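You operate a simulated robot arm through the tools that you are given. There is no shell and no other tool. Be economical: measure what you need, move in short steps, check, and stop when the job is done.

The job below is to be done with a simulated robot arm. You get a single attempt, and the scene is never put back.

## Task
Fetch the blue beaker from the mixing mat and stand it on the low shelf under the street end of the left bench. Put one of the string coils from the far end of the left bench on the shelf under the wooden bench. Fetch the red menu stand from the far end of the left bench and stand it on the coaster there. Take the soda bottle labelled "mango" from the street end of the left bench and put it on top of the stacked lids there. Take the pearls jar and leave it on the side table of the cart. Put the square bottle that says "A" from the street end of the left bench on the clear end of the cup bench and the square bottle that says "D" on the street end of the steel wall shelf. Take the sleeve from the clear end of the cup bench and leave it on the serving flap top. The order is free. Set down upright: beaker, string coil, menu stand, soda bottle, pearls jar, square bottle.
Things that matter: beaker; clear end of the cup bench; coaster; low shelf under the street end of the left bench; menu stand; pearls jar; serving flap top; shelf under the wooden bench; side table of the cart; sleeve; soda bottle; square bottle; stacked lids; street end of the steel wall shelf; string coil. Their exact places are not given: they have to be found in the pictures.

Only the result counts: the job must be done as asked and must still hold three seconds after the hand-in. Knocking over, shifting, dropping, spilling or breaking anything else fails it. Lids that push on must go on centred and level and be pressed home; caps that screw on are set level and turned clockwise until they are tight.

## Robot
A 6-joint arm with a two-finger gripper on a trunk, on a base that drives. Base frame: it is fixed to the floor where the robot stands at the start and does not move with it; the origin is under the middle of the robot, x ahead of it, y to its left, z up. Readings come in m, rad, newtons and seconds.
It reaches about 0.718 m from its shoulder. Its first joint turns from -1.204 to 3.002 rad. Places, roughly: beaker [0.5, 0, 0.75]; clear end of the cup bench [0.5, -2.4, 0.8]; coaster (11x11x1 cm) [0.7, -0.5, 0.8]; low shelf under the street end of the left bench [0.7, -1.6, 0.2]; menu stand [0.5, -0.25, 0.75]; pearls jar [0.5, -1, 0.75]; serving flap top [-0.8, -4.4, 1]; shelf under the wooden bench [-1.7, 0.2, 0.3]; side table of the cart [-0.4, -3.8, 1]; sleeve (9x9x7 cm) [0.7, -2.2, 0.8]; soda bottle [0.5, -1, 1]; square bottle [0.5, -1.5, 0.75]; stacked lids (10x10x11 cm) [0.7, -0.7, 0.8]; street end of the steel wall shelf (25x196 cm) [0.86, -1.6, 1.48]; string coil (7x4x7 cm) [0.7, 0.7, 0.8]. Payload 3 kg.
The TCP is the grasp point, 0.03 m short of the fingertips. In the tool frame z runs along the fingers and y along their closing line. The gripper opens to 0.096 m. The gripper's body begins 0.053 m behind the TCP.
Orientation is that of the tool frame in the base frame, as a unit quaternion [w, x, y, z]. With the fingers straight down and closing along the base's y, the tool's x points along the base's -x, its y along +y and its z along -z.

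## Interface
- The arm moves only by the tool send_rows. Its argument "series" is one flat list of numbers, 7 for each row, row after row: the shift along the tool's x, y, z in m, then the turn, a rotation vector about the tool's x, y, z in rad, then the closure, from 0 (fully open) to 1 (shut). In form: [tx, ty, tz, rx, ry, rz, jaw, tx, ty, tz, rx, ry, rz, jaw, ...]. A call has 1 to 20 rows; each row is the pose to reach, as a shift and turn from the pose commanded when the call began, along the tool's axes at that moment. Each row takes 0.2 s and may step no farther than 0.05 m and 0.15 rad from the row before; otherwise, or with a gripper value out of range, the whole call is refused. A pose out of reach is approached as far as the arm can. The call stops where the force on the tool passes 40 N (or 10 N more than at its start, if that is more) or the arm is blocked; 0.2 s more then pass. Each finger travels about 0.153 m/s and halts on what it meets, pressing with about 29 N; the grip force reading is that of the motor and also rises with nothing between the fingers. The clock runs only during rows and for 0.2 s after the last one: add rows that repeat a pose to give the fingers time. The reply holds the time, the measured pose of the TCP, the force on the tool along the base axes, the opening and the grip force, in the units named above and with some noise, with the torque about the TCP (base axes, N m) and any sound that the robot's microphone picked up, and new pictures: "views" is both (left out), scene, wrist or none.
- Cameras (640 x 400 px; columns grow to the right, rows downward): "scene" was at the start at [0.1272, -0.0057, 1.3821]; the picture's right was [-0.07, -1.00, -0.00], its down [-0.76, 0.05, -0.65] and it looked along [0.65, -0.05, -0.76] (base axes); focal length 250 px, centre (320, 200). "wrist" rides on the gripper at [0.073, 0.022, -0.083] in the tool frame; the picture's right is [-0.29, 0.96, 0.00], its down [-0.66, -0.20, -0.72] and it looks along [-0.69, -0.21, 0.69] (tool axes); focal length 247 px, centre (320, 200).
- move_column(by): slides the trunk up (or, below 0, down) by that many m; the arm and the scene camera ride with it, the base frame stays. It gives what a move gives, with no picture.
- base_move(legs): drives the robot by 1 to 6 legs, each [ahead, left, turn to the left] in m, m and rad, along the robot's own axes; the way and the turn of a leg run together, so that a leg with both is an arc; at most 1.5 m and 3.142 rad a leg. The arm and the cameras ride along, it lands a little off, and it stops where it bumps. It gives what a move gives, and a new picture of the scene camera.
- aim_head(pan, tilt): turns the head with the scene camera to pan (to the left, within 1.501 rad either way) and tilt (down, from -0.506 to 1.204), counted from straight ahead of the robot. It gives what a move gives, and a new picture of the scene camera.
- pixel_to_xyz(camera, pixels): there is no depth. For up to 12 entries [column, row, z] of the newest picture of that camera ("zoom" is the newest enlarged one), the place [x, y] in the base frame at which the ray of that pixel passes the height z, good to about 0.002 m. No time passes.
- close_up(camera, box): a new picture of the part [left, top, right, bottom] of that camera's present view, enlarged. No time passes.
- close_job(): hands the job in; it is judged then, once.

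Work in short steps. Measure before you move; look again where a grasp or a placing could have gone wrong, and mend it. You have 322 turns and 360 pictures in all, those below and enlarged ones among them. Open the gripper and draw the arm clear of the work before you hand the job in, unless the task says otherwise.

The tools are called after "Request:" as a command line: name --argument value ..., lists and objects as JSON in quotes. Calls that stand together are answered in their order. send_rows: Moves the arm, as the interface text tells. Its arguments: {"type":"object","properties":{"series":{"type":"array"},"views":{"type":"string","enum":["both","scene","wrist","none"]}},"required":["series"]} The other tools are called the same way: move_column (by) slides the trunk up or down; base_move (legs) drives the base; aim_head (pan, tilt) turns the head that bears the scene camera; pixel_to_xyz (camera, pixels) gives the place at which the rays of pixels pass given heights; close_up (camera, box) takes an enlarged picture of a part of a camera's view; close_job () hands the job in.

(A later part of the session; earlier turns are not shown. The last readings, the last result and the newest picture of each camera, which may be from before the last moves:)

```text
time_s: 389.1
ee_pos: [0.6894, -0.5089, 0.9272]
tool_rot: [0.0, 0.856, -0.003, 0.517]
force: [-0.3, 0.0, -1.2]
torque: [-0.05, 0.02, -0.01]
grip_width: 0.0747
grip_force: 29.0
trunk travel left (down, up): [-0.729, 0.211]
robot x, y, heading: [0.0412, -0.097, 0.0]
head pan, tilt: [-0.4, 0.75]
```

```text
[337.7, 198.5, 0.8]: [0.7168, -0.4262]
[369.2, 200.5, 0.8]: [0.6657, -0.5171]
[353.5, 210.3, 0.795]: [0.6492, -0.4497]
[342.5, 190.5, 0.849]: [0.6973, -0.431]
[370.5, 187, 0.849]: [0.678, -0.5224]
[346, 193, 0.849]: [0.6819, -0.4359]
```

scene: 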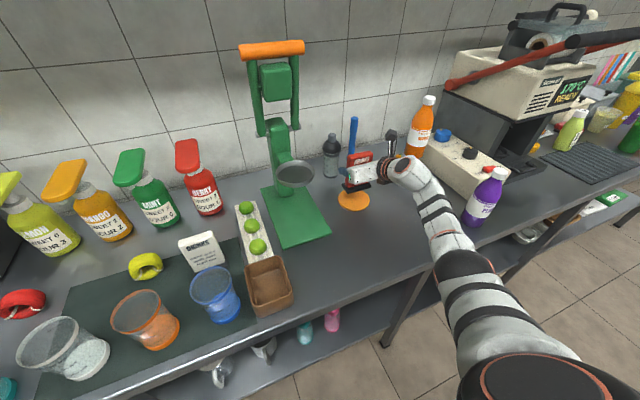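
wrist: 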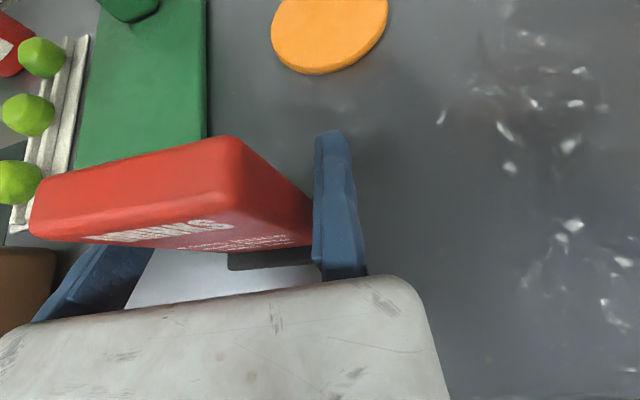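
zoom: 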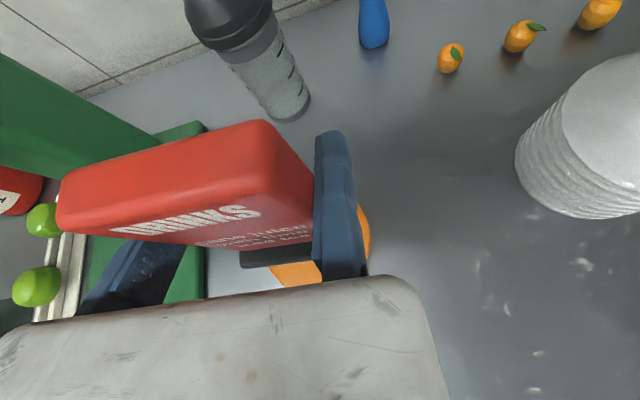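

Foot and coaster are aligned within ~5 mm. I lower to contact.

Request:
send_rows --series '[-0.002, -0.002, -0.004, 0, 0, 0, 0.6]' --views "none"

Request:
move_column --by -0.042

Request:
move_column --by -0.004

Request:
move_column --by -0.003

```text
time_s: 389.5
ee_pos: [0.6827, -0.5073, 0.9276]
tool_rot: [0.002, 0.856, -0.004, 0.516]
force: [0.2, 0.4, -1.2]
torque: [-0.03, -0.03, 0.02]
grip_width: 0.0744
grip_force: 29.4
trunk travel left (down, up): [-0.729, 0.211]
robot x, y, heading: [0.0429, -0.0935, 0.001]
head pan, tilt: [-0.4, 0.75]
```

```text
time_s: 390.4
ee_pos: [0.683, -0.5071, 0.8849]
tool_rot: [0.001, 0.856, -0.003, 0.517]
force: [-1.5, 0.3, -1.1]
torque: [-0.05, 0.0, -0.04]
grip_width: 0.0743
grip_force: 29.5
trunk travel left (down, up): [-0.687, 0.253]
robot x, y, heading: [0.0435, -0.1016, -0.002]
head pan, tilt: [-0.4, 0.75]
```

```text
time_s: 390.9
ee_pos: [0.6832, -0.5077, 0.8815]
tool_rot: [0.001, 0.856, -0.003, 0.517]
force: [-0.2, 1.0, -0.7]
torque: [-0.02, 0.04, 0.0]
grip_width: 0.0747
grip_force: 28.7
trunk travel left (down, up): [-0.683, 0.257]
robot x, y, heading: [0.0446, -0.0952, 0.005]
head pan, tilt: [-0.4, 0.75]
```

```text
time_s: 391.4
ee_pos: [0.684, -0.5056, 0.878]
tool_rot: [0.001, 0.856, -0.002, 0.517]
force: [0.6, -0.8, -1.7]
torque: [-0.05, -0.02, 0.01]
grip_width: 0.0744
grip_force: 29.4
trunk travel left (down, up): [-0.68, 0.26]
robot x, y, heading: [0.044, -0.0989, 0.003]
head pan, tilt: [-0.4, 0.75]
```

Request:
move_column --by -0.003

Request:
move_column --by -0.002

Request:
close_up --camera "scene" --box '[310, 140, 410, 220]'

```text
time_s: 392.0
ee_pos: [0.6838, -0.5061, 0.878]
tool_rot: [0.001, 0.854, -0.003, 0.52]
force: [1.5, -1.4, 7.6]
torque: [-0.09, -0.09, -0.04]
grip_width: 0.0743
grip_force: 28.8
trunk travel left (down, up): [-0.677, 0.263]
robot x, y, heading: [0.0454, -0.0964, 0.001]
head pan, tilt: [-0.4, 0.75]
```

```text
time_s: 392.5
ee_pos: [0.6827, -0.5053, 0.8776]
tool_rot: [0.002, 0.854, -0.004, 0.521]
force: [5.8, -2.5, 16.5]
torque: [0.61, -0.17, -0.19]
grip_width: 0.0748
grip_force: 29.1
trunk travel left (down, up): [-0.675, 0.265]
robot x, y, heading: [0.0452, -0.1, 0.001]
head pan, tilt: [-0.4, 0.75]
```

```text
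5.00 times, centred on (360, 180) of scene
```

zoom: 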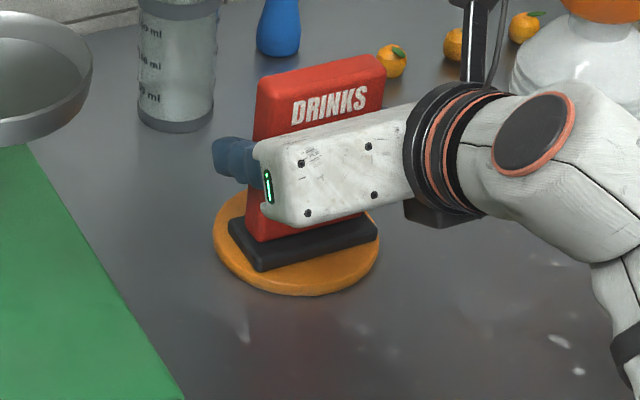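

It stands on the coaster but ~6 mm to the right. I lift slightly, shift left 6 mm, and set it down again.

Request:
send_rows --series '[0.009, 0, -0.0046, 0, 0, 0, 0.6, 0.009, -0.007, -0.0046, 0, 0, 0, 0.6, 0.004, -0.007, -0.002, 0, 0, 0, 0.6, 0.0015, -0.007, -0.001, 0, 0, 0, 0.6]' --views "none"

Request:
close_up --camera "scene" --box '[310, 140, 410, 220]'

```text
time_s: 393.5
ee_pos: [0.684, -0.5007, 0.8782]
tool_rot: [0.002, 0.854, -0.003, 0.52]
force: [2.9, -1.5, 9.2]
torque: [0.24, 0.0, -0.06]
grip_width: 0.0745
grip_force: 29.0
trunk travel left (down, up): [-0.675, 0.265]
robot x, y, heading: [0.0446, -0.0976, -0.005]
head pan, tilt: [-0.4, 0.75]
```

```text
5.00 times, centred on (360, 180) of scene
```

zoom: 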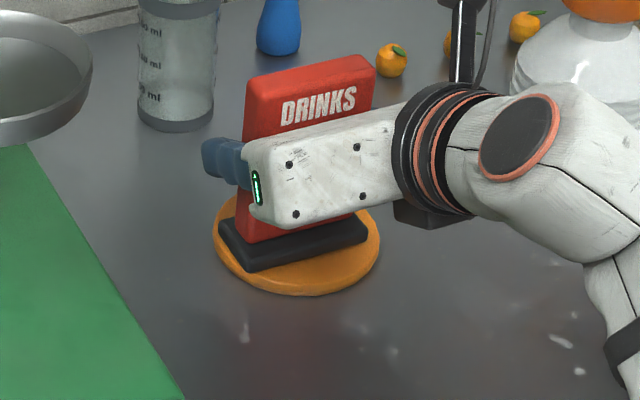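

Centred now. I open, ease off and withdraw in two short steps.

Request:
send_rows --series '[0, 0, 0, 0, 0, 0, 0.3, 0, 0, 0, 0, 0, 0, 0.1, 0, 0, 0, 0, 0, 0, 0, 0, 0.007, 0, 0, 0, 0, 0, -0.012, 0.007, -0.022, 0, 0, 0, 0, -0.023, 0.007, -0.044, 0, 0, 0, 0]' --views "none"

Request:
send_rows --series '[-0.012, 0, -0.022, 0, 0, 0, 0, -0.023, 0, -0.044, 0, 0, 0, 0, -0.035, 0, -0.066, 0, 0, 0, 0]' --views "wrist"

```text
time_s: 394.9
ee_pos: [0.6308, -0.5063, 0.8753]
tool_rot: [0.0, 0.856, -0.003, 0.518]
force: [1.0, 0.8, 0.3]
torque: [-0.01, -0.01, 0.05]
grip_width: 0.096
grip_force: 0.1
trunk travel left (down, up): [-0.675, 0.265]
robot x, y, heading: [0.0426, -0.1001, 0.006]
head pan, tilt: [-0.4, 0.75]
```

```text
time_s: 395.7
ee_pos: [0.557, -0.5066, 0.8774]
tool_rot: [0.001, 0.855, -0.003, 0.518]
force: [-0.2, -0.3, 1.3]
torque: [0.02, 0.01, 0.01]
grip_width: 0.0959
grip_force: 0.1
trunk travel left (down, up): [-0.675, 0.265]
robot x, y, heading: [0.0415, -0.0988, -0.003]
head pan, tilt: [-0.4, 0.75]
```

wrist: 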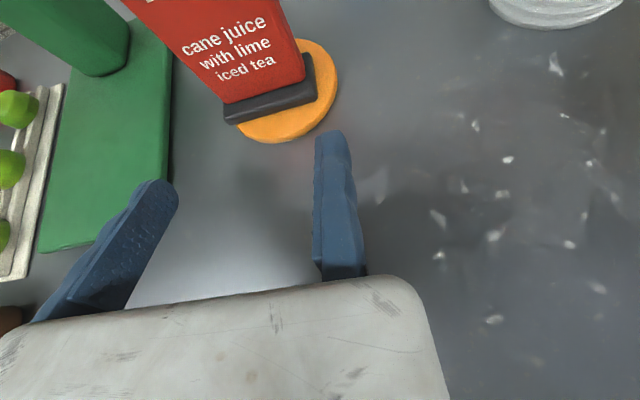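

The menu stand is on the coaster. Next the blue beaker: I raise, back off, shift left and look at it and its neighbours.

Request:
move_column --by 0.26

Request:
base_move --legs '[[-0.18, 0.43, 0]]'

Request:
aim_head --pan -0.4 --tilt 0.9

Request:
close_up --camera "wrist" --box '[0, 0, 640, 400]'

```text
time_s: 398.4
ee_pos: [0.5595, -0.5074, 1.1368]
tool_rot: [0.001, 0.856, -0.003, 0.518]
force: [0.5, 0.8, 0.1]
torque: [0.01, 0.01, -0.01]
grip_width: 0.0959
grip_force: 0.1
trunk travel left (down, up): [-0.935, 0.005]
robot x, y, heading: [0.047, -0.0962, -0.002]
head pan, tilt: [-0.4, 0.75]
```

```text
time_s: 401.2
ee_pos: [0.379, -0.0718, 1.1357]
tool_rot: [0.002, 0.856, -0.005, 0.517]
force: [-0.2, -0.4, 0.0]
torque: [0.0, 0.02, 0.02]
grip_width: 0.096
grip_force: 0.1
trunk travel left (down, up): [-0.935, 0.005]
robot x, y, heading: [-0.1322, 0.3423, -0.004]
head pan, tilt: [-0.4, 0.75]
```

scene: 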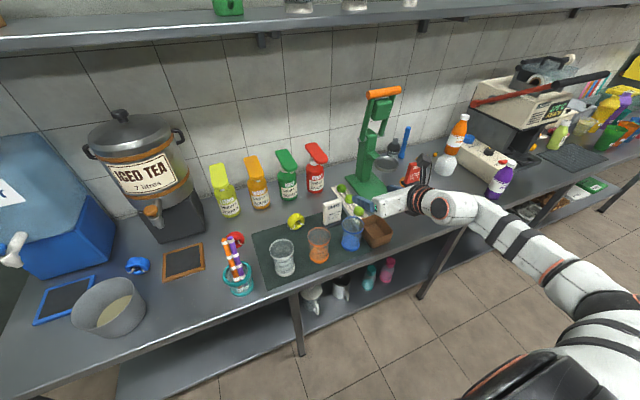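

```text
time_s: 401.9
ee_pos: [0.3792, -0.0711, 1.1358]
tool_rot: [0.002, 0.856, -0.005, 0.517]
force: [0.5, 0.8, -0.7]
torque: [-0.02, 0.02, 0.04]
grip_width: 0.096
grip_force: 0.0
trunk travel left (down, up): [-0.935, 0.005]
robot x, y, heading: [-0.135, 0.3387, -0.006]
head pan, tilt: [-0.4, 0.901]
```

scene: 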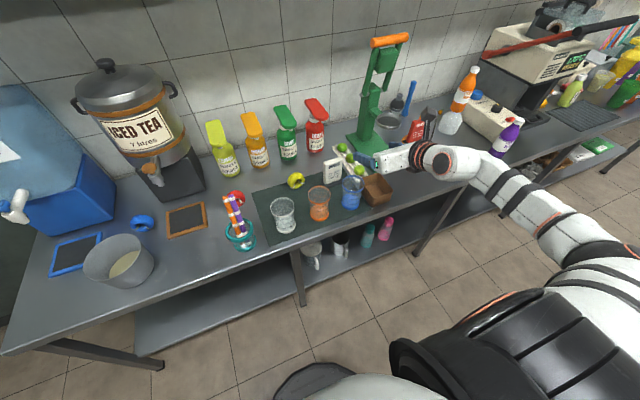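

```text
1.00 times, centred on (320, 200) of wrist (not enlarged: the box is as wide or as high as the picture)
```

zoom: 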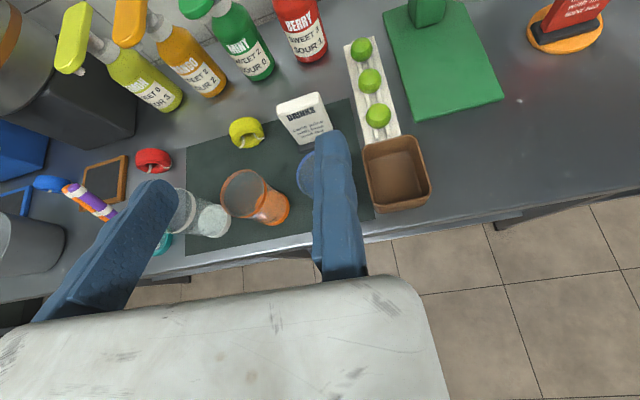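

I zoom on the beaker in the scene view.

Request:
close_up --camera "scene" --box '[300, 140, 410, 220]'

```text
5.00 times, centred on (355, 180) of scene
```

zoom: 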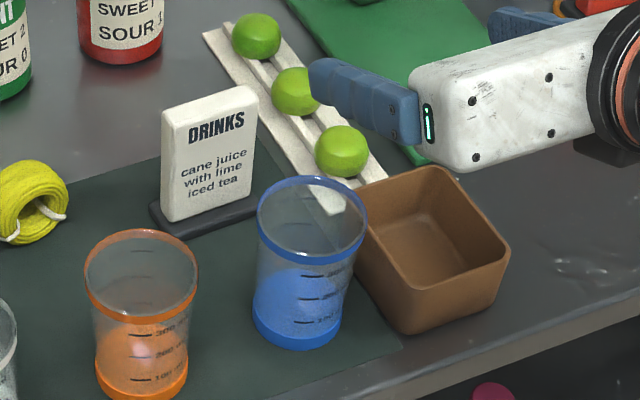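

Request:
pixel_to_xyz --camera "zoom" --pixels '[[257, 225, 0.9], [367, 212, 0.9], [312, 178, 0.9], [312, 262, 0.9], [254, 318, 0.795], [342, 328, 0.795], [293, 350, 0.795], [357, 262, 0.8], [412, 335, 0.795], [368, 215, 0.86], [510, 240, 0.86], [440, 166, 0.86]]'

Request:
close_up --camera "wrist" --box '[180, 80, 440, 240]'

```text
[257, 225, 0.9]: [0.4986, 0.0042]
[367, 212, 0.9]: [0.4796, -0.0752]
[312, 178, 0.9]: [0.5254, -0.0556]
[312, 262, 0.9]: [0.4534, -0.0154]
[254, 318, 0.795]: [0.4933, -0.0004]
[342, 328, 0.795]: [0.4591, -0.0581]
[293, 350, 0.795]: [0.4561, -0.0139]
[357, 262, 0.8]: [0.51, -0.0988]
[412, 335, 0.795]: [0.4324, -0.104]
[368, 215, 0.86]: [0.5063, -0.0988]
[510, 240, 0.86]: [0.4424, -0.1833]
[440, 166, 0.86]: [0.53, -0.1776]
```

```text
2.46 times, centred on (310, 160) of wrist
```

zoom: 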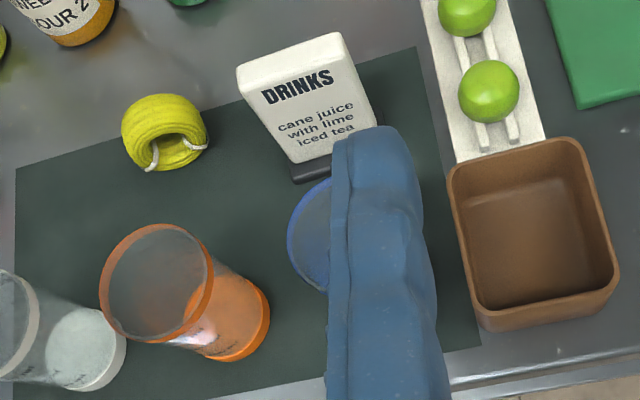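

Request:
pixel_to_xyz --camera "zoom" --pixels '[[447, 178, 0.84], [447, 178, 0.86], [447, 178, 0.88], [582, 145, 0.86], [618, 272, 0.86], [472, 310, 0.86], [480, 318, 0.79], [288, 235, 0.9], [330, 180, 0.9]]'

Request:
pixel_to_xyz --camera "scene" --pixels '[[370, 183.5, 0.84], [370, 183.5, 0.86], [370, 183.5, 0.88], [372, 196.5, 0.84], [372, 196.5, 0.86]]'

```text
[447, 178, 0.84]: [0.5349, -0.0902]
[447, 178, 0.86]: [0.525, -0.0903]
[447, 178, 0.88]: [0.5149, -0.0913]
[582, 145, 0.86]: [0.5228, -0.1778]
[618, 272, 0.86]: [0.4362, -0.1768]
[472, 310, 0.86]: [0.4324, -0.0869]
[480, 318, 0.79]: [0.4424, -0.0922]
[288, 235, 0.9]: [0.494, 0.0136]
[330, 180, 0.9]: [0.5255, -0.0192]
```

```text
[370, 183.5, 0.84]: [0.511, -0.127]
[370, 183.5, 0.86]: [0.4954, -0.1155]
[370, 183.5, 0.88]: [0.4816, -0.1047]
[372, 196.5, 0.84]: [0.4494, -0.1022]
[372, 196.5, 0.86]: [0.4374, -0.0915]
```

The box rim (z≈0.86) is only ~2 cm from the beaker, so I grip near the beaker's rim (z≈0.885), above the box. I align y and lower.

Request:
send_rows --series '[0, 0.0045, 0, 0, 0, 0, 0]' --views "none"

Request:
move_column --by -0.247

Request:
close_up --camera "wrist" --box '[0, 0, 640, 400]'

Request:
close_up --camera "scene" --box '[290, 130, 430, 230]'

```text
time_s: 402.3
ee_pos: [0.3768, -0.0775, 1.1357]
tool_rot: [0.002, 0.856, -0.005, 0.517]
force: [0.0, 0.1, 0.5]
torque: [0.0, 0.0, 0.01]
grip_width: 0.0963
grip_force: 0.0
trunk travel left (down, up): [-0.935, 0.005]
robot x, y, heading: [-0.1348, 0.3408, -0.001]
head pan, tilt: [-0.4, 0.901]
```

```text
time_s: 404.8
ee_pos: [0.3781, -0.0752, 0.8889]
tool_rot: [0.002, 0.856, -0.005, 0.518]
force: [-0.1, -0.8, 0.3]
torque: [0.04, -0.03, -0.02]
grip_width: 0.096
grip_force: 0.1
trunk travel left (down, up): [-0.688, 0.252]
robot x, y, heading: [-0.1343, 0.3399, -0.004]
head pan, tilt: [-0.4, 0.901]
```

```text
1.00 times, centred on (320, 200) of wrist (not enlarged: the box is as wide or as high as the picture)
```

zoom: 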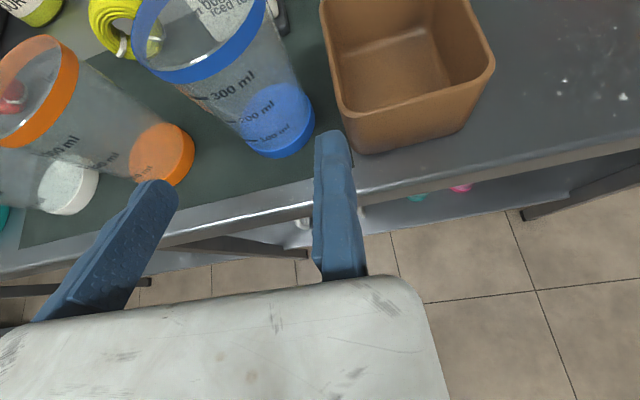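

```text
4.00 times, centred on (360, 180) of scene
```

zoom: 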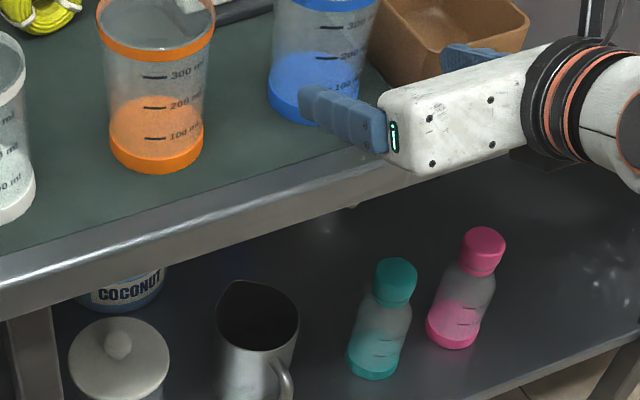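

Request:
pixel_to_xyz --camera "zoom" --pixels '[[313, 125, 0.797], [240, 135, 0.797], [278, 158, 0.797], [338, 100, 0.86], [330, 60, 0.86], [357, 152, 0.79], [268, 20, 0.89], [140, 50, 0.89]]'

```text
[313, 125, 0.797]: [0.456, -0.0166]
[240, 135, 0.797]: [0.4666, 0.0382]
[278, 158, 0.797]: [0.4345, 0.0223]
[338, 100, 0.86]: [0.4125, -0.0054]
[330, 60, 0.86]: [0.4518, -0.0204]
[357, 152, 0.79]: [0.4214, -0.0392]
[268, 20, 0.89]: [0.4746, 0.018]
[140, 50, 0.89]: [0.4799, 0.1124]
```

Those queries hit the scene zoom by mistake; I retake the wrist picture and query again.

Request:
close_up --camera "wrist" --box '[0, 0, 640, 400]'

Request:
pixel_to_xyz --camera "zoom" --pixels '[[313, 125, 0.797], [240, 135, 0.797], [278, 158, 0.797], [338, 100, 0.86], [330, 60, 0.86], [357, 152, 0.79], [268, 20, 0.9], [132, 45, 0.9]]'

```text
1.00 times, centred on (320, 200) of wrist (not enlarged: the box is as wide or as high as the picture)
```

zoom: 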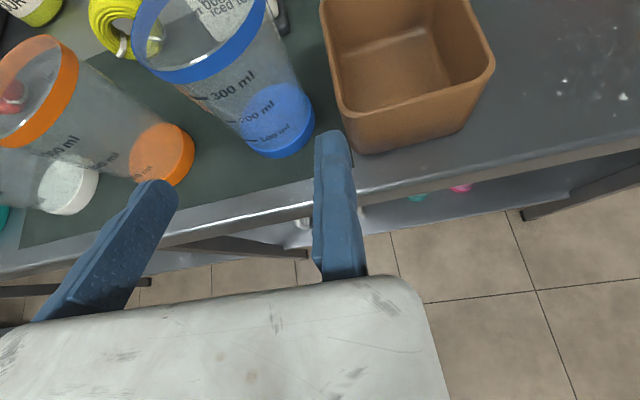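

```text
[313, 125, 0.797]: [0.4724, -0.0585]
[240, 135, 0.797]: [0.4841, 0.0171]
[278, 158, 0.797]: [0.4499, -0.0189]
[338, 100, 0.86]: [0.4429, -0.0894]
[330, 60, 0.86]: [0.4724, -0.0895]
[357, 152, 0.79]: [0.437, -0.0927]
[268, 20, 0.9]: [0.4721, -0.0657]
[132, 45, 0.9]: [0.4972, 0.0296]
```

Gap: beaker rim right edge -0.066, box -0.0895. I set TCP y to -0.072 and advance 0.09 m.

Request:
send_rows --series '[0, -0.003, 0, 0, 0, 0, 0, 0.0143, -0.003, 0.0271, 0, 0, 0, 0, 0.0287, -0.003, 0.0543, 0, 0, 0, 0, 0.043, -0.003, 0.0814, 0, 0, 0, 0]' --views "wrist"

Request:
close_up --camera "scene" --box '[290, 130, 430, 230]'

```text
time_s: 405.8
ee_pos: [0.4708, -0.0736, 0.8862]
tool_rot: [0.003, 0.856, -0.005, 0.516]
force: [1.0, -0.4, -0.3]
torque: [-0.01, 0.01, 0.0]
grip_width: 0.0961
grip_force: 0.0
trunk travel left (down, up): [-0.688, 0.252]
robot x, y, heading: [-0.1397, 0.3412, -0.006]
head pan, tilt: [-0.4, 0.901]
```

wrist: 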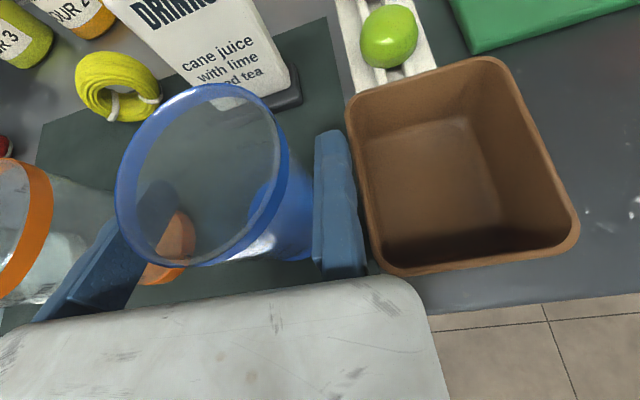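

```text
4.00 times, centred on (360, 180) of scene
```

zoom: 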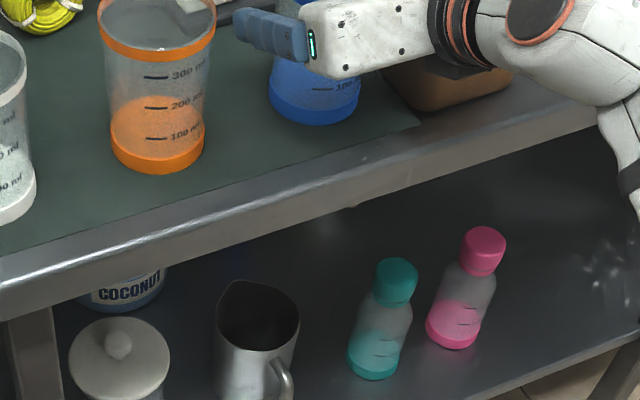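

The finger sits in the gap between beaker and box. I close gently and look.

Request:
send_rows --series '[0, 0, 0, 0, 0, 0, 0.1, 0, 0, 0, 0, 0, 0, 0.2, 0, 0, 0, 0, 0, 0, 0.35, 0, 0, 0, 0, 0, 0, 0.4, 0, 0, 0, 0, 0, 0, 0.4]' --views "wrist"

```text
time_s: 407.0
ee_pos: [0.4698, -0.0745, 0.8877]
tool_rot: [0.002, 0.856, -0.005, 0.517]
force: [-0.6, 0.2, -0.2]
torque: [-0.06, 0.0, 0.0]
grip_width: 0.07
grip_force: 28.9
trunk travel left (down, up): [-0.688, 0.252]
robot x, y, heading: [-0.1322, 0.3428, -0.004]
head pan, tilt: [-0.4, 0.901]
```

wrist: 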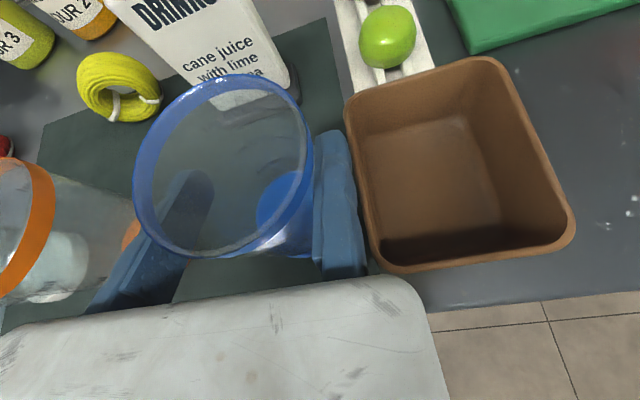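

Gripped at 0.070 m. I lift straight up and check.

Request:
move_column --by 0.06

Request:
move_column --by 0.19

Request:
close_up --camera "scene" --box '[280, 100, 460, 230]'

```text
time_s: 408.0
ee_pos: [0.4687, -0.0746, 0.9473]
tool_rot: [0.002, 0.856, -0.005, 0.517]
force: [-0.6, -0.5, 0.0]
torque: [-0.02, -0.02, -0.03]
grip_width: 0.0698
grip_force: 28.8
trunk travel left (down, up): [-0.748, 0.192]
robot x, y, heading: [-0.135, 0.3434, -0.004]
head pan, tilt: [-0.4, 0.901]
```

```text
time_s: 410.1
ee_pos: [0.4691, -0.0734, 1.1373]
tool_rot: [0.002, 0.856, -0.005, 0.517]
force: [0.5, 0.4, -1.0]
torque: [-0.07, 0.01, 0.0]
grip_width: 0.0697
grip_force: 28.9
trunk travel left (down, up): [-0.938, 0.002]
robot x, y, heading: [-0.1337, 0.3435, -0.005]
head pan, tilt: [-0.4, 0.901]
```

```text
3.08 times, centred on (370, 165) of scene
```

zoom: 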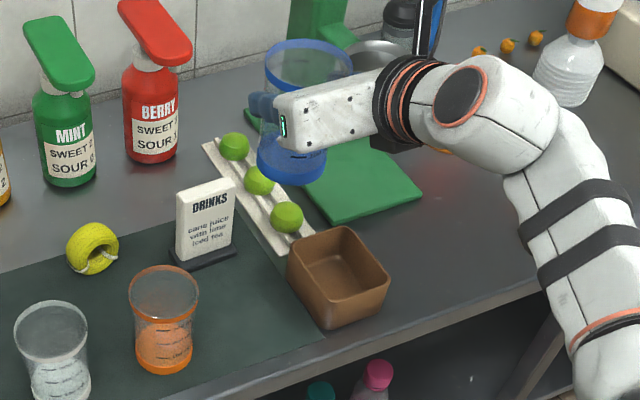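

Beaker held upright (bottom 9.1 cm below the TCP). I back off, drive right 1.0 m and look at the low shelf.

Request:
base_move --legs '[[-0.22, 0, 0.004], [0, -1.05, 0]]'

Request:
aim_head --pan -0.5 --tilt 0.9

```text
time_s: 416.7
ee_pos: [0.2614, -1.0934, 1.1374]
tool_rot: [0.0, 0.856, -0.001, 0.518]
force: [-0.2, -0.2, -0.4]
torque: [0.0, 0.03, -0.03]
grip_width: 0.0699
grip_force: 28.6
trunk travel left (down, up): [-0.938, 0.002]
robot x, y, heading: [-0.3479, -0.687, 0.005]
head pan, tilt: [-0.4, 0.901]
```

scene: 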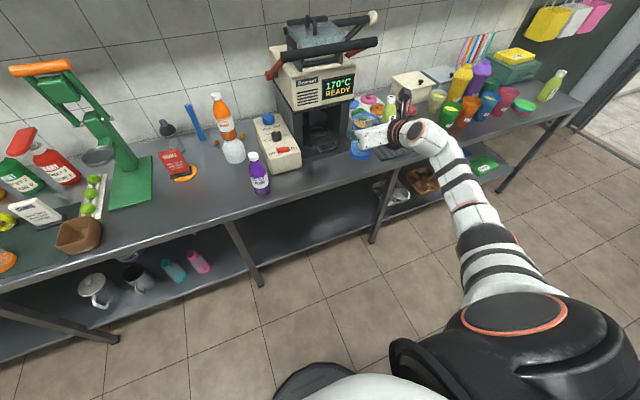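

```text
time_s: 417.4
ee_pos: [0.2609, -1.0955, 1.1377]
tool_rot: [-0.002, 0.856, 0.001, 0.517]
force: [-0.2, 1.0, -1.0]
torque: [-0.02, 0.02, 0.01]
grip_width: 0.0698
grip_force: 28.9
trunk travel left (down, up): [-0.938, 0.002]
robot x, y, heading: [-0.3473, -0.6851, 0.008]
head pan, tilt: [-0.499, 0.901]
```

scene: 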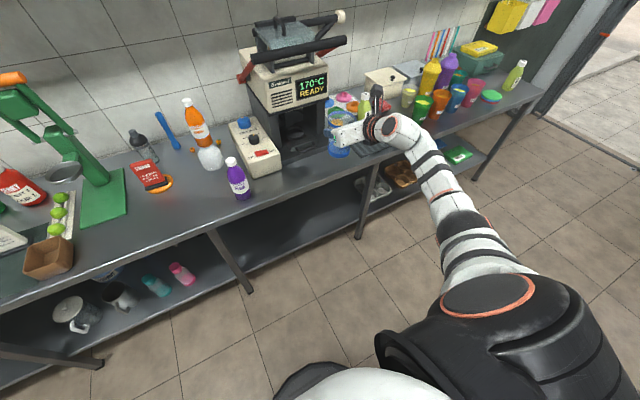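

The stretch of low shelf between the two legs looks empty. I lower the trunk 0.55 m (the hand is clear in front of the bench) to view it and the hand's approach.

Request:
move_column --by -0.55

Request:
aim_head --pan -0.5 --tilt 0.7

Request:
close_up --camera "wrist" --box '[0, 0, 640, 400]'

```text
refused: -0.55 is not a number from -0.4 to 0.4
```

```text
time_s: 418.1
ee_pos: [0.2604, -1.0956, 1.1363]
tool_rot: [0.0, 0.856, -0.001, 0.517]
force: [0.4, -0.7, -0.6]
torque: [-0.01, 0.04, 0.0]
grip_width: 0.0699
grip_force: 29.3
trunk travel left (down, up): [-0.938, 0.002]
robot x, y, heading: [-0.3503, -0.6888, 0.003]
head pan, tilt: [-0.499, 0.7]
```

scene: 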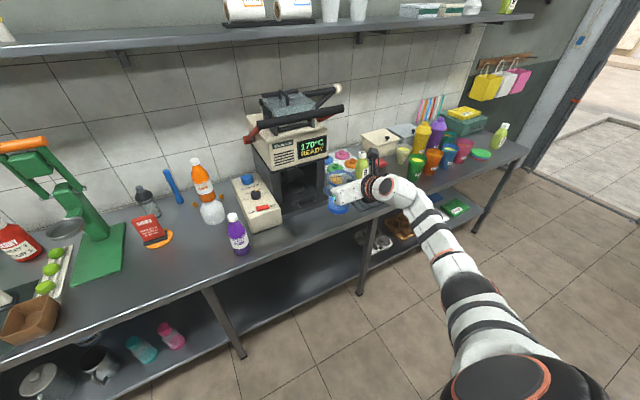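

```text
1.00 times, centred on (320, 200) of wrist (not enlarged: the box is as wide or as high as the picture)
```

zoom: 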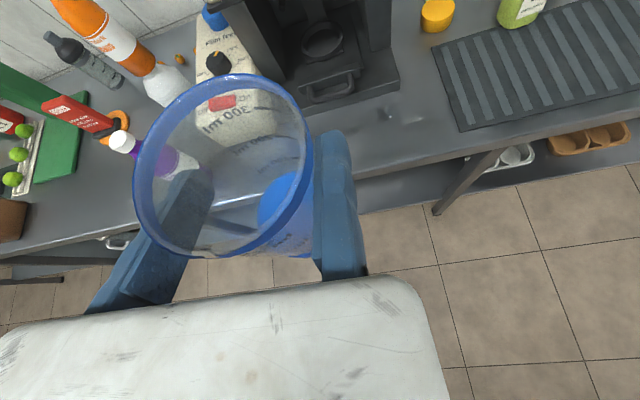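

Moves are limited to 0.4 m; I lower in two parts and look.

Request:
move_column --by -0.38

Request:
move_column --by -0.17

Request:
aim_head --pan -0.5 --tilt 0.7

Request:
close_up --camera "wrist" --box '[0, 0, 640, 400]'

```text
time_s: 421.8
ee_pos: [0.2598, -1.0952, 0.7579]
tool_rot: [-0.001, 0.856, -0.001, 0.517]
force: [0.9, -0.3, -1.2]
torque: [-0.04, 0.0, 0.0]
grip_width: 0.0702
grip_force: 28.8
trunk travel left (down, up): [-0.558, 0.382]
robot x, y, heading: [-0.3527, -0.6852, 0.007]
head pan, tilt: [-0.499, 0.7]
```

```text
time_s: 423.7
ee_pos: [0.2604, -1.095, 0.5878]
tool_rot: [-0.001, 0.856, 0.0, 0.517]
force: [0.9, -0.4, 0.3]
torque: [-0.02, -0.01, 0.03]
grip_width: 0.0698
grip_force: 29.1
trunk travel left (down, up): [-0.388, 0.552]
robot x, y, heading: [-0.3488, -0.69, 0.004]
head pan, tilt: [-0.499, 0.7]
```

```text
time_s: 424.3
ee_pos: [0.2605, -1.0954, 0.5872]
tool_rot: [-0.002, 0.856, 0.001, 0.517]
force: [-0.6, 0.0, -1.6]
torque: [0.0, 0.03, -0.04]
grip_width: 0.0696
grip_force: 29.5
trunk travel left (down, up): [-0.388, 0.552]
robot x, y, heading: [-0.3484, -0.685, 0.002]
head pan, tilt: [-0.499, 0.7]
```

scene: 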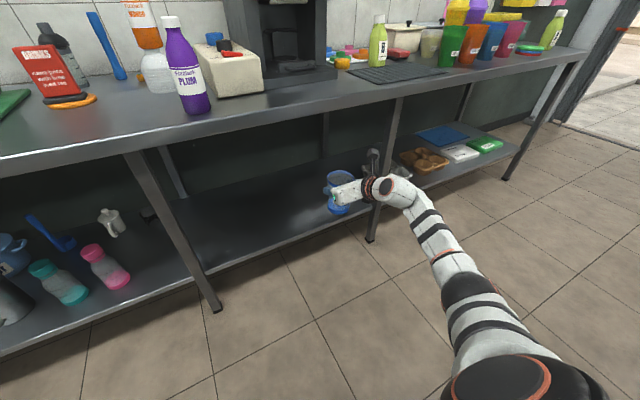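

```text
1.00 times, centred on (320, 200) of wrist (not enlarged: the box is as wide or as high as the picture)
```

zoom: 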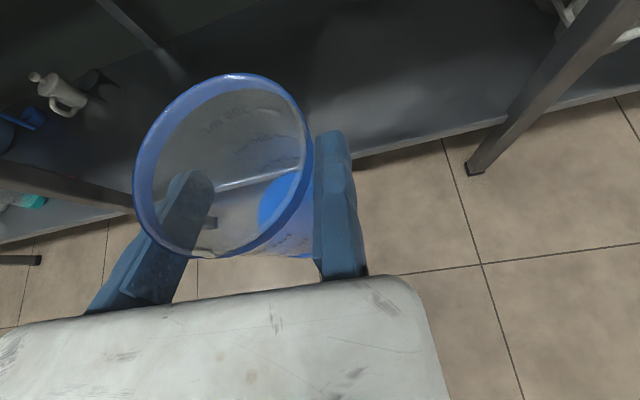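

I zoom in both cameras on the right leg/shelf-edge crossing to get the shelf height.

Request:
close_up --camera "scene" --box '[190, 140, 400, 320]'

Request:
pixel_to_xyz --camera "scene" --pixels '[[217, 310, 0], [371, 241, 0], [207, 277, 0.2], [373, 208, 0.2], [207, 277, 0.25], [373, 208, 0.25]]'

```text
2.22 times, centred on (295, 230) of scene
```

zoom: 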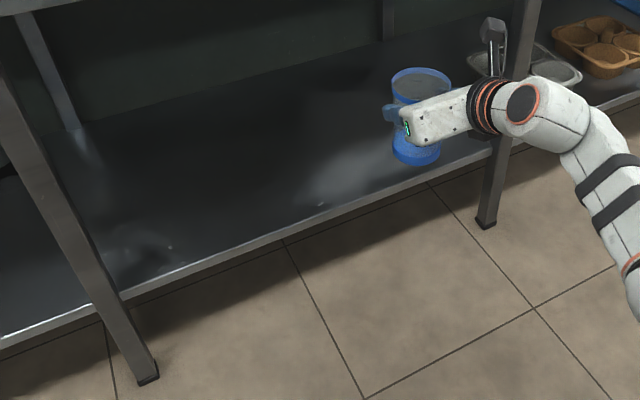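

```text
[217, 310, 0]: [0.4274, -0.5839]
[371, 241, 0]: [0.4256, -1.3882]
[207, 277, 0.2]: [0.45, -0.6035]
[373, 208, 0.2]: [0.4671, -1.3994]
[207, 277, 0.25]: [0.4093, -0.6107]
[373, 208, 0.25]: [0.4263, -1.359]
```

Request:
pixel_to_xyz --camera "scene" --pixels '[[277, 244.5, 0.18], [277, 244.5, 0.2], [277, 244.5, 0.22], [277, 244.5, 0.25], [277, 244.5, 0.28]]'

Request:
close_up --camera "wrist" --box '[320, 60, 560, 210]'

```text
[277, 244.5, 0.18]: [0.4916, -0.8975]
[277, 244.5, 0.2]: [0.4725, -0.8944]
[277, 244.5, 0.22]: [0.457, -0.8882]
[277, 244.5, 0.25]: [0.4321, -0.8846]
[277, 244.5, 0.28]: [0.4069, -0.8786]
```

```text
2.67 times, centred on (440, 135) of wrist
```

zoom: 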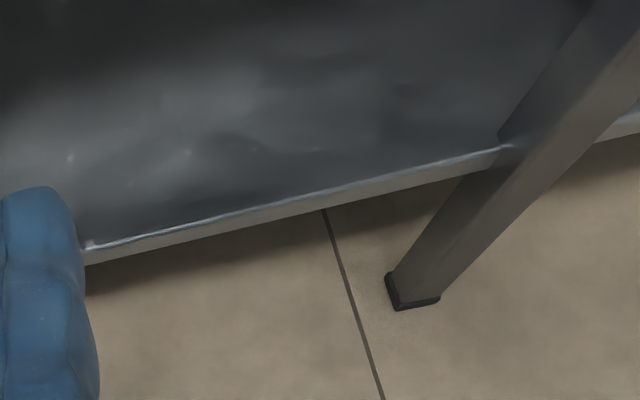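

Request:
pixel_to_xyz --camera "zoom" --pixels '[[300, 196, 0.18], [300, 196, 0.2], [300, 196, 0.22], [300, 196, 0.25], [300, 196, 0.28], [390, 275, 0], [500, 145, 0.22]]'

```text
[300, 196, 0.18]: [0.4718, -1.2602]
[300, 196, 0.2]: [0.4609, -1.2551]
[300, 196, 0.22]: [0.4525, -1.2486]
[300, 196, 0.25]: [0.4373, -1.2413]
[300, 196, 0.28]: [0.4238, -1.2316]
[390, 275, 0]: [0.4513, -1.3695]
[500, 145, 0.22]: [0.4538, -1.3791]
```

The shelf top is ≈0.234, front edge x≈0.445, legs at y -0.58 and -1.39. I check where the gray tray is, to choose a spot nearer the given place.

Request:
pixel_to_xyz --camera "scene" --pixels '[[363, 168, 0.24], [412, 175, 0.24], [400, 160, 0.24], [401, 159, 0.25], [424, 167, 0.25], [440, 166, 0.25], [325, 158, 0.24], [180, 196, 0.24]]'

Request:
close_up --camera "scene" --box '[330, 110, 510, 240]'

```text
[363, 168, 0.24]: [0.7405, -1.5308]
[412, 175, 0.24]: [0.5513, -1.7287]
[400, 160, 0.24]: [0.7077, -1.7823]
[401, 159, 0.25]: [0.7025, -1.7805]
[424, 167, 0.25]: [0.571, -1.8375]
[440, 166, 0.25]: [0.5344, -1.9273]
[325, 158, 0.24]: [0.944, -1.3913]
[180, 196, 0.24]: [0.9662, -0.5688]
```

```text
3.08 times, centred on (420, 175) of scene
```

zoom: 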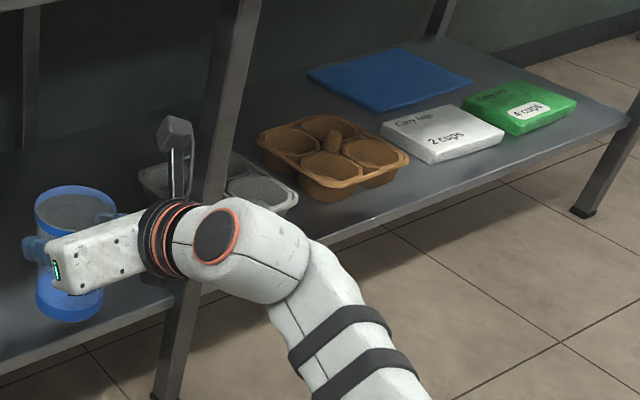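

The shelf continues; I'll set the beaker at about (0.6,-1.22), left of the leg at -1.39. I shift right 0.15 m and lower to a beaker-bottom height of ~0.27.

Request:
base_move --legs '[[0, -0.15, -0.003]]'

Request:
move_column --by -0.225

Request:
aim_head --pan -0.5 --tilt 0.6

```text
time_s: 425.7
ee_pos: [0.2598, -1.2493, 0.5867]
tool_rot: [0.001, 0.856, -0.003, 0.518]
force: [0.1, -0.3, -1.2]
torque: [-0.02, -0.01, 0.01]
grip_width: 0.0695
grip_force: 28.8
trunk travel left (down, up): [-0.388, 0.552]
robot x, y, heading: [-0.3507, -0.8341, 0.002]
head pan, tilt: [-0.499, 0.7]
```

scene: 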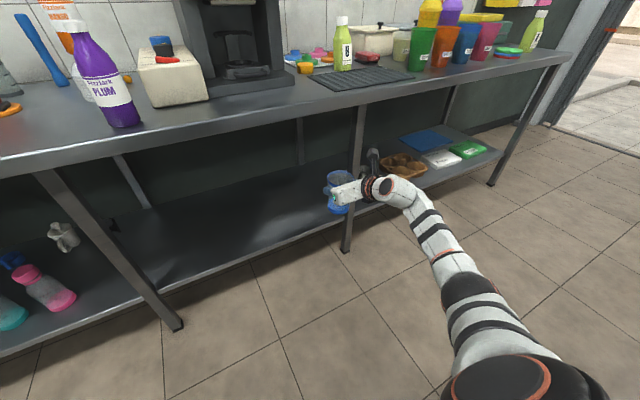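

```text
time_s: 428.1
ee_pos: [0.2587, -1.2478, 0.3637]
tool_rot: [0.0, 0.856, -0.002, 0.517]
force: [-0.8, -0.1, -0.3]
torque: [0.0, 0.05, 0.0]
grip_width: 0.0696
grip_force: 28.5
trunk travel left (down, up): [-0.163, 0.777]
robot x, y, heading: [-0.3493, -0.8389, -0.003]
head pan, tilt: [-0.499, 0.7]
```

```text
time_s: 428.7
ee_pos: [0.26, -1.2484, 0.3635]
tool_rot: [0.001, 0.856, -0.002, 0.517]
force: [-0.5, 0.5, -0.8]
torque: [-0.03, 0.0, 0.0]
grip_width: 0.0694
grip_force: 29.0
trunk travel left (down, up): [-0.163, 0.777]
robot x, y, heading: [-0.3486, -0.8373, 0.006]
head pan, tilt: [-0.499, 0.6]
```

scene: 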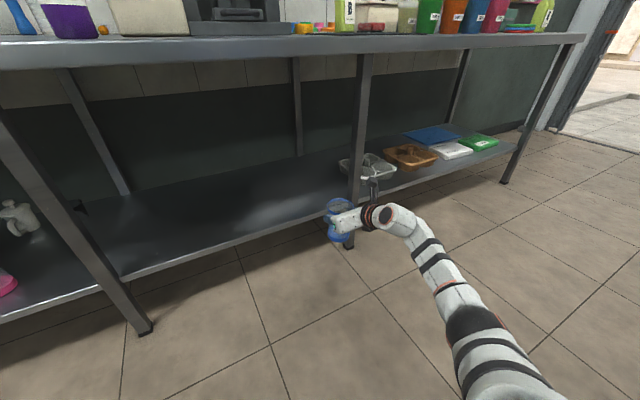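

I verify the shelf height again from this lower viewpoint.

Request:
close_up --camera "wrist" --box '[0, 0, 640, 400]'

Request:
pixel_to_xyz --camera "scene" --pixels '[[240, 243, 0.2], [240, 243, 0.22], [240, 243, 0.24], [240, 243, 0.26]]'

```text
1.00 times, centred on (320, 200) of wrist (not enlarged: the box is as wide or as high as the picture)
```

zoom: 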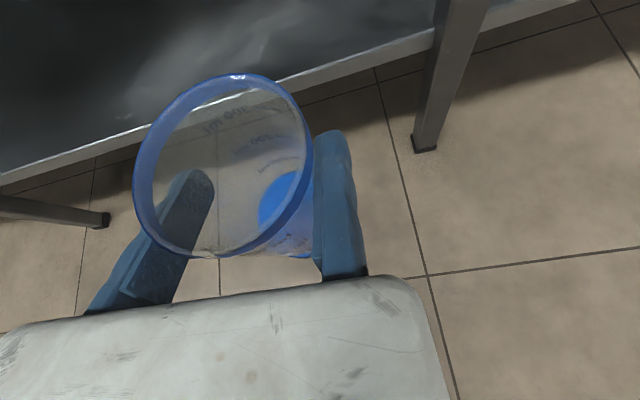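

```text
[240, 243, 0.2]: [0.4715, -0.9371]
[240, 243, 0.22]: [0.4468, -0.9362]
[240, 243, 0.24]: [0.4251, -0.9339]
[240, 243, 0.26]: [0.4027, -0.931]
```

Request:
pixel_to_xyz --camera "zoom" --pixels '[[350, 57, 0.2], [350, 57, 0.22], [350, 57, 0.24], [350, 57, 0.26], [70, 155, 0.22], [70, 155, 0.24], [412, 140, 0.0], [436, 50, 0.24]]'

```text
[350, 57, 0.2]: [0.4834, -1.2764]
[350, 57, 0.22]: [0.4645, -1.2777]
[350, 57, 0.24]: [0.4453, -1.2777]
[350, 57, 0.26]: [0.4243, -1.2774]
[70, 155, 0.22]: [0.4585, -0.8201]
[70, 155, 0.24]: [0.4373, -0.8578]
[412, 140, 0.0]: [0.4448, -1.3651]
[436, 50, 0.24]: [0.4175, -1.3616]
```

I drive in under the bench in two legs, checking forces.

Request:
base_move --legs '[[0.17, 0, 0]]'

Request:
base_move --legs '[[0.16, 0, 0]]'

Request:
close_up --camera "wrist" --box '[0, 0, 640, 400]'

```text
time_s: 430.2
ee_pos: [0.4291, -1.2474, 0.3623]
tool_rot: [0.0, 0.856, -0.001, 0.517]
force: [-0.5, 0.6, 0.7]
torque: [-0.01, 0.01, -0.01]
grip_width: 0.0696
grip_force: 29.5
trunk travel left (down, up): [-0.163, 0.777]
robot x, y, heading: [-0.1803, -0.8376, 0.002]
head pan, tilt: [-0.499, 0.6]
```

scene: 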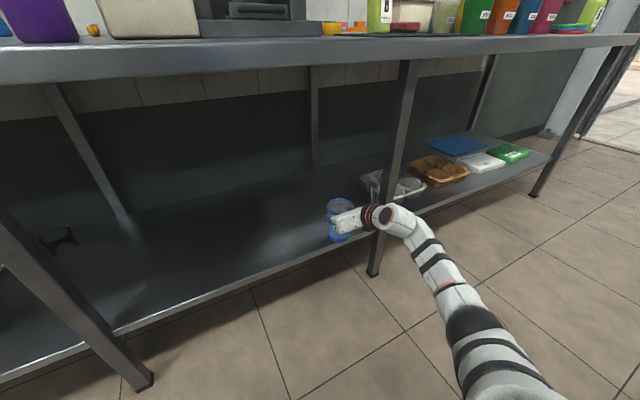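

```text
time_s: 431.6
ee_pos: [0.5887, -1.2489, 0.362]
tool_rot: [0.0, 0.856, -0.002, 0.516]
force: [0.8, 0.0, -0.5]
torque: [-0.04, 0.02, -0.02]
grip_width: 0.07
grip_force: 29.3
trunk travel left (down, up): [-0.163, 0.777]
robot x, y, heading: [-0.016, -0.8368, 0.004]
head pan, tilt: [-0.499, 0.6]
```

scene: 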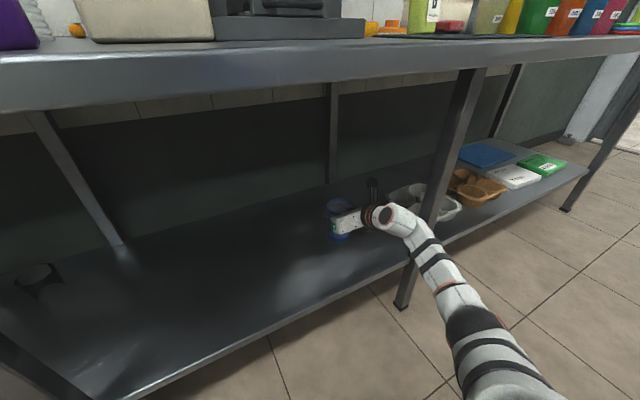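

```text
1.00 times, centred on (320, 200) of wrist (not enlarged: the box is as wide or as high as the picture)
```

zoom: 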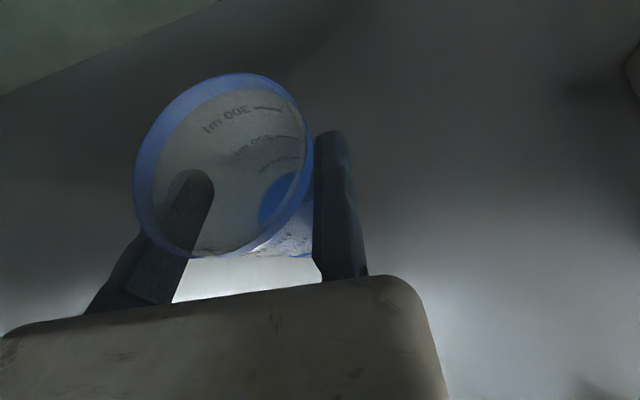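

Inside, no forces. I lower gently to contact.

Request:
move_column --by -0.022

Request:
move_column --by -0.006

Request:
move_column --by -0.005

```text
time_s: 432.3
ee_pos: [0.5895, -1.2486, 0.3399]
tool_rot: [0.001, 0.855, -0.003, 0.518]
force: [0.3, -0.4, 0.5]
torque: [-0.03, 0.0, -0.02]
grip_width: 0.0698
grip_force: 29.0
trunk travel left (down, up): [-0.141, 0.799]
robot x, y, heading: [-0.0183, -0.8365, 0.001]
head pan, tilt: [-0.499, 0.6]
```

```text
time_s: 432.8
ee_pos: [0.5883, -1.2475, 0.3364]
tool_rot: [0.001, 0.855, -0.002, 0.519]
force: [0.5, 0.1, 6.0]
torque: [0.05, -0.17, -0.03]
grip_width: 0.0695
grip_force: 28.8
trunk travel left (down, up): [-0.135, 0.805]
robot x, y, heading: [-0.0177, -0.8386, 0.001]
head pan, tilt: [-0.499, 0.6]
```

```text
time_s: 433.4
ee_pos: [0.5893, -1.2463, 0.3338]
tool_rot: [0.002, 0.854, -0.003, 0.521]
force: [1.2, 3.3, 16.9]
torque: [0.53, -0.1, -0.07]
grip_width: 0.0699
grip_force: 29.0
trunk travel left (down, up): [-0.13, 0.81]
robot x, y, heading: [-0.0167, -0.8341, 0.003]
head pan, tilt: [-0.499, 0.6]
```

Contact. I relieve the pressure, open, centre the fingers around the rim and back out slowly.

Request:
send_rows --series '[0.0035, 0, -0.0018, 0, 0, 0, 0.25, 0.0035, 0, -0.0018, 0, 0, 0, 0.1, 0.0035, 0, -0.0018, 0, 0, 0, 0, 0.0035, 0.006, -0.0018, 0, 0, 0, 0, 0.0035, 0.011, -0.0018, 0, 0, 0, 0, 0.0035, 0.011, -0.0018, 0, 0, 0, 0]' --views "wrist"

```text
time_s: 434.8
ee_pos: [0.5885, -1.259, 0.3329]
tool_rot: [0.0, 0.856, -0.002, 0.517]
force: [-0.2, -0.2, 0.1]
torque: [0.02, 0.0, 0.01]
grip_width: 0.096
grip_force: 0.1
trunk travel left (down, up): [-0.13, 0.81]
robot x, y, heading: [-0.0185, -0.8376, 0.004]
head pan, tilt: [-0.499, 0.6]
```

wrist: 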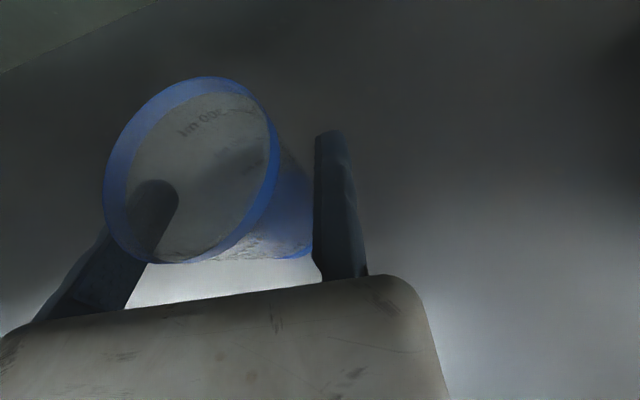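

Free on both sides. I draw back in short steps.

Request:
send_rows --series '[-0.012, 0, -0.022, 0, 0, 0, 0, -0.023, 0, -0.044, 0, 0, 0, 0]' --views "none"

Request:
send_rows --series '[-0.012, 0, -0.022, 0, 0, 0, 0, -0.023, 0, -0.044, 0, 0, 0, 0]' --views "wrist"

```text
time_s: 435.4
ee_pos: [0.5392, -1.2577, 0.334]
tool_rot: [0.001, 0.856, -0.003, 0.517]
force: [-0.2, -0.2, 0.0]
torque: [0.0, 0.0, 0.04]
grip_width: 0.0962
grip_force: 0.0
trunk travel left (down, up): [-0.13, 0.81]
robot x, y, heading: [-0.0162, -0.8375, -0.002]
head pan, tilt: [-0.499, 0.6]
```

```text
time_s: 436.0
ee_pos: [0.4904, -1.2586, 0.3343]
tool_rot: [0.0, 0.856, -0.002, 0.517]
force: [1.0, 0.5, -0.2]
torque: [0.06, -0.02, -0.01]
grip_width: 0.0959
grip_force: 0.0
trunk travel left (down, up): [-0.13, 0.81]
robot x, y, heading: [-0.0168, -0.8365, 0.003]
head pan, tilt: [-0.499, 0.6]
```

wrist: 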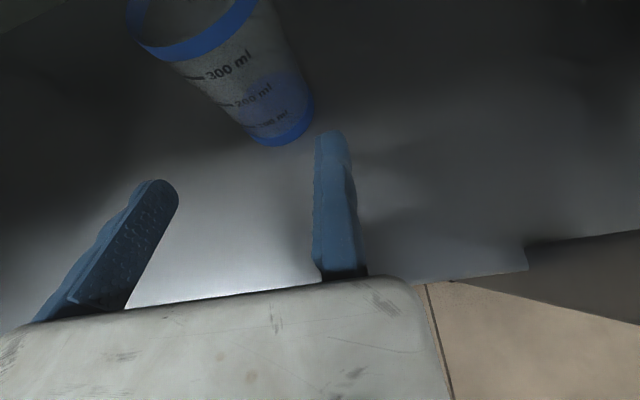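

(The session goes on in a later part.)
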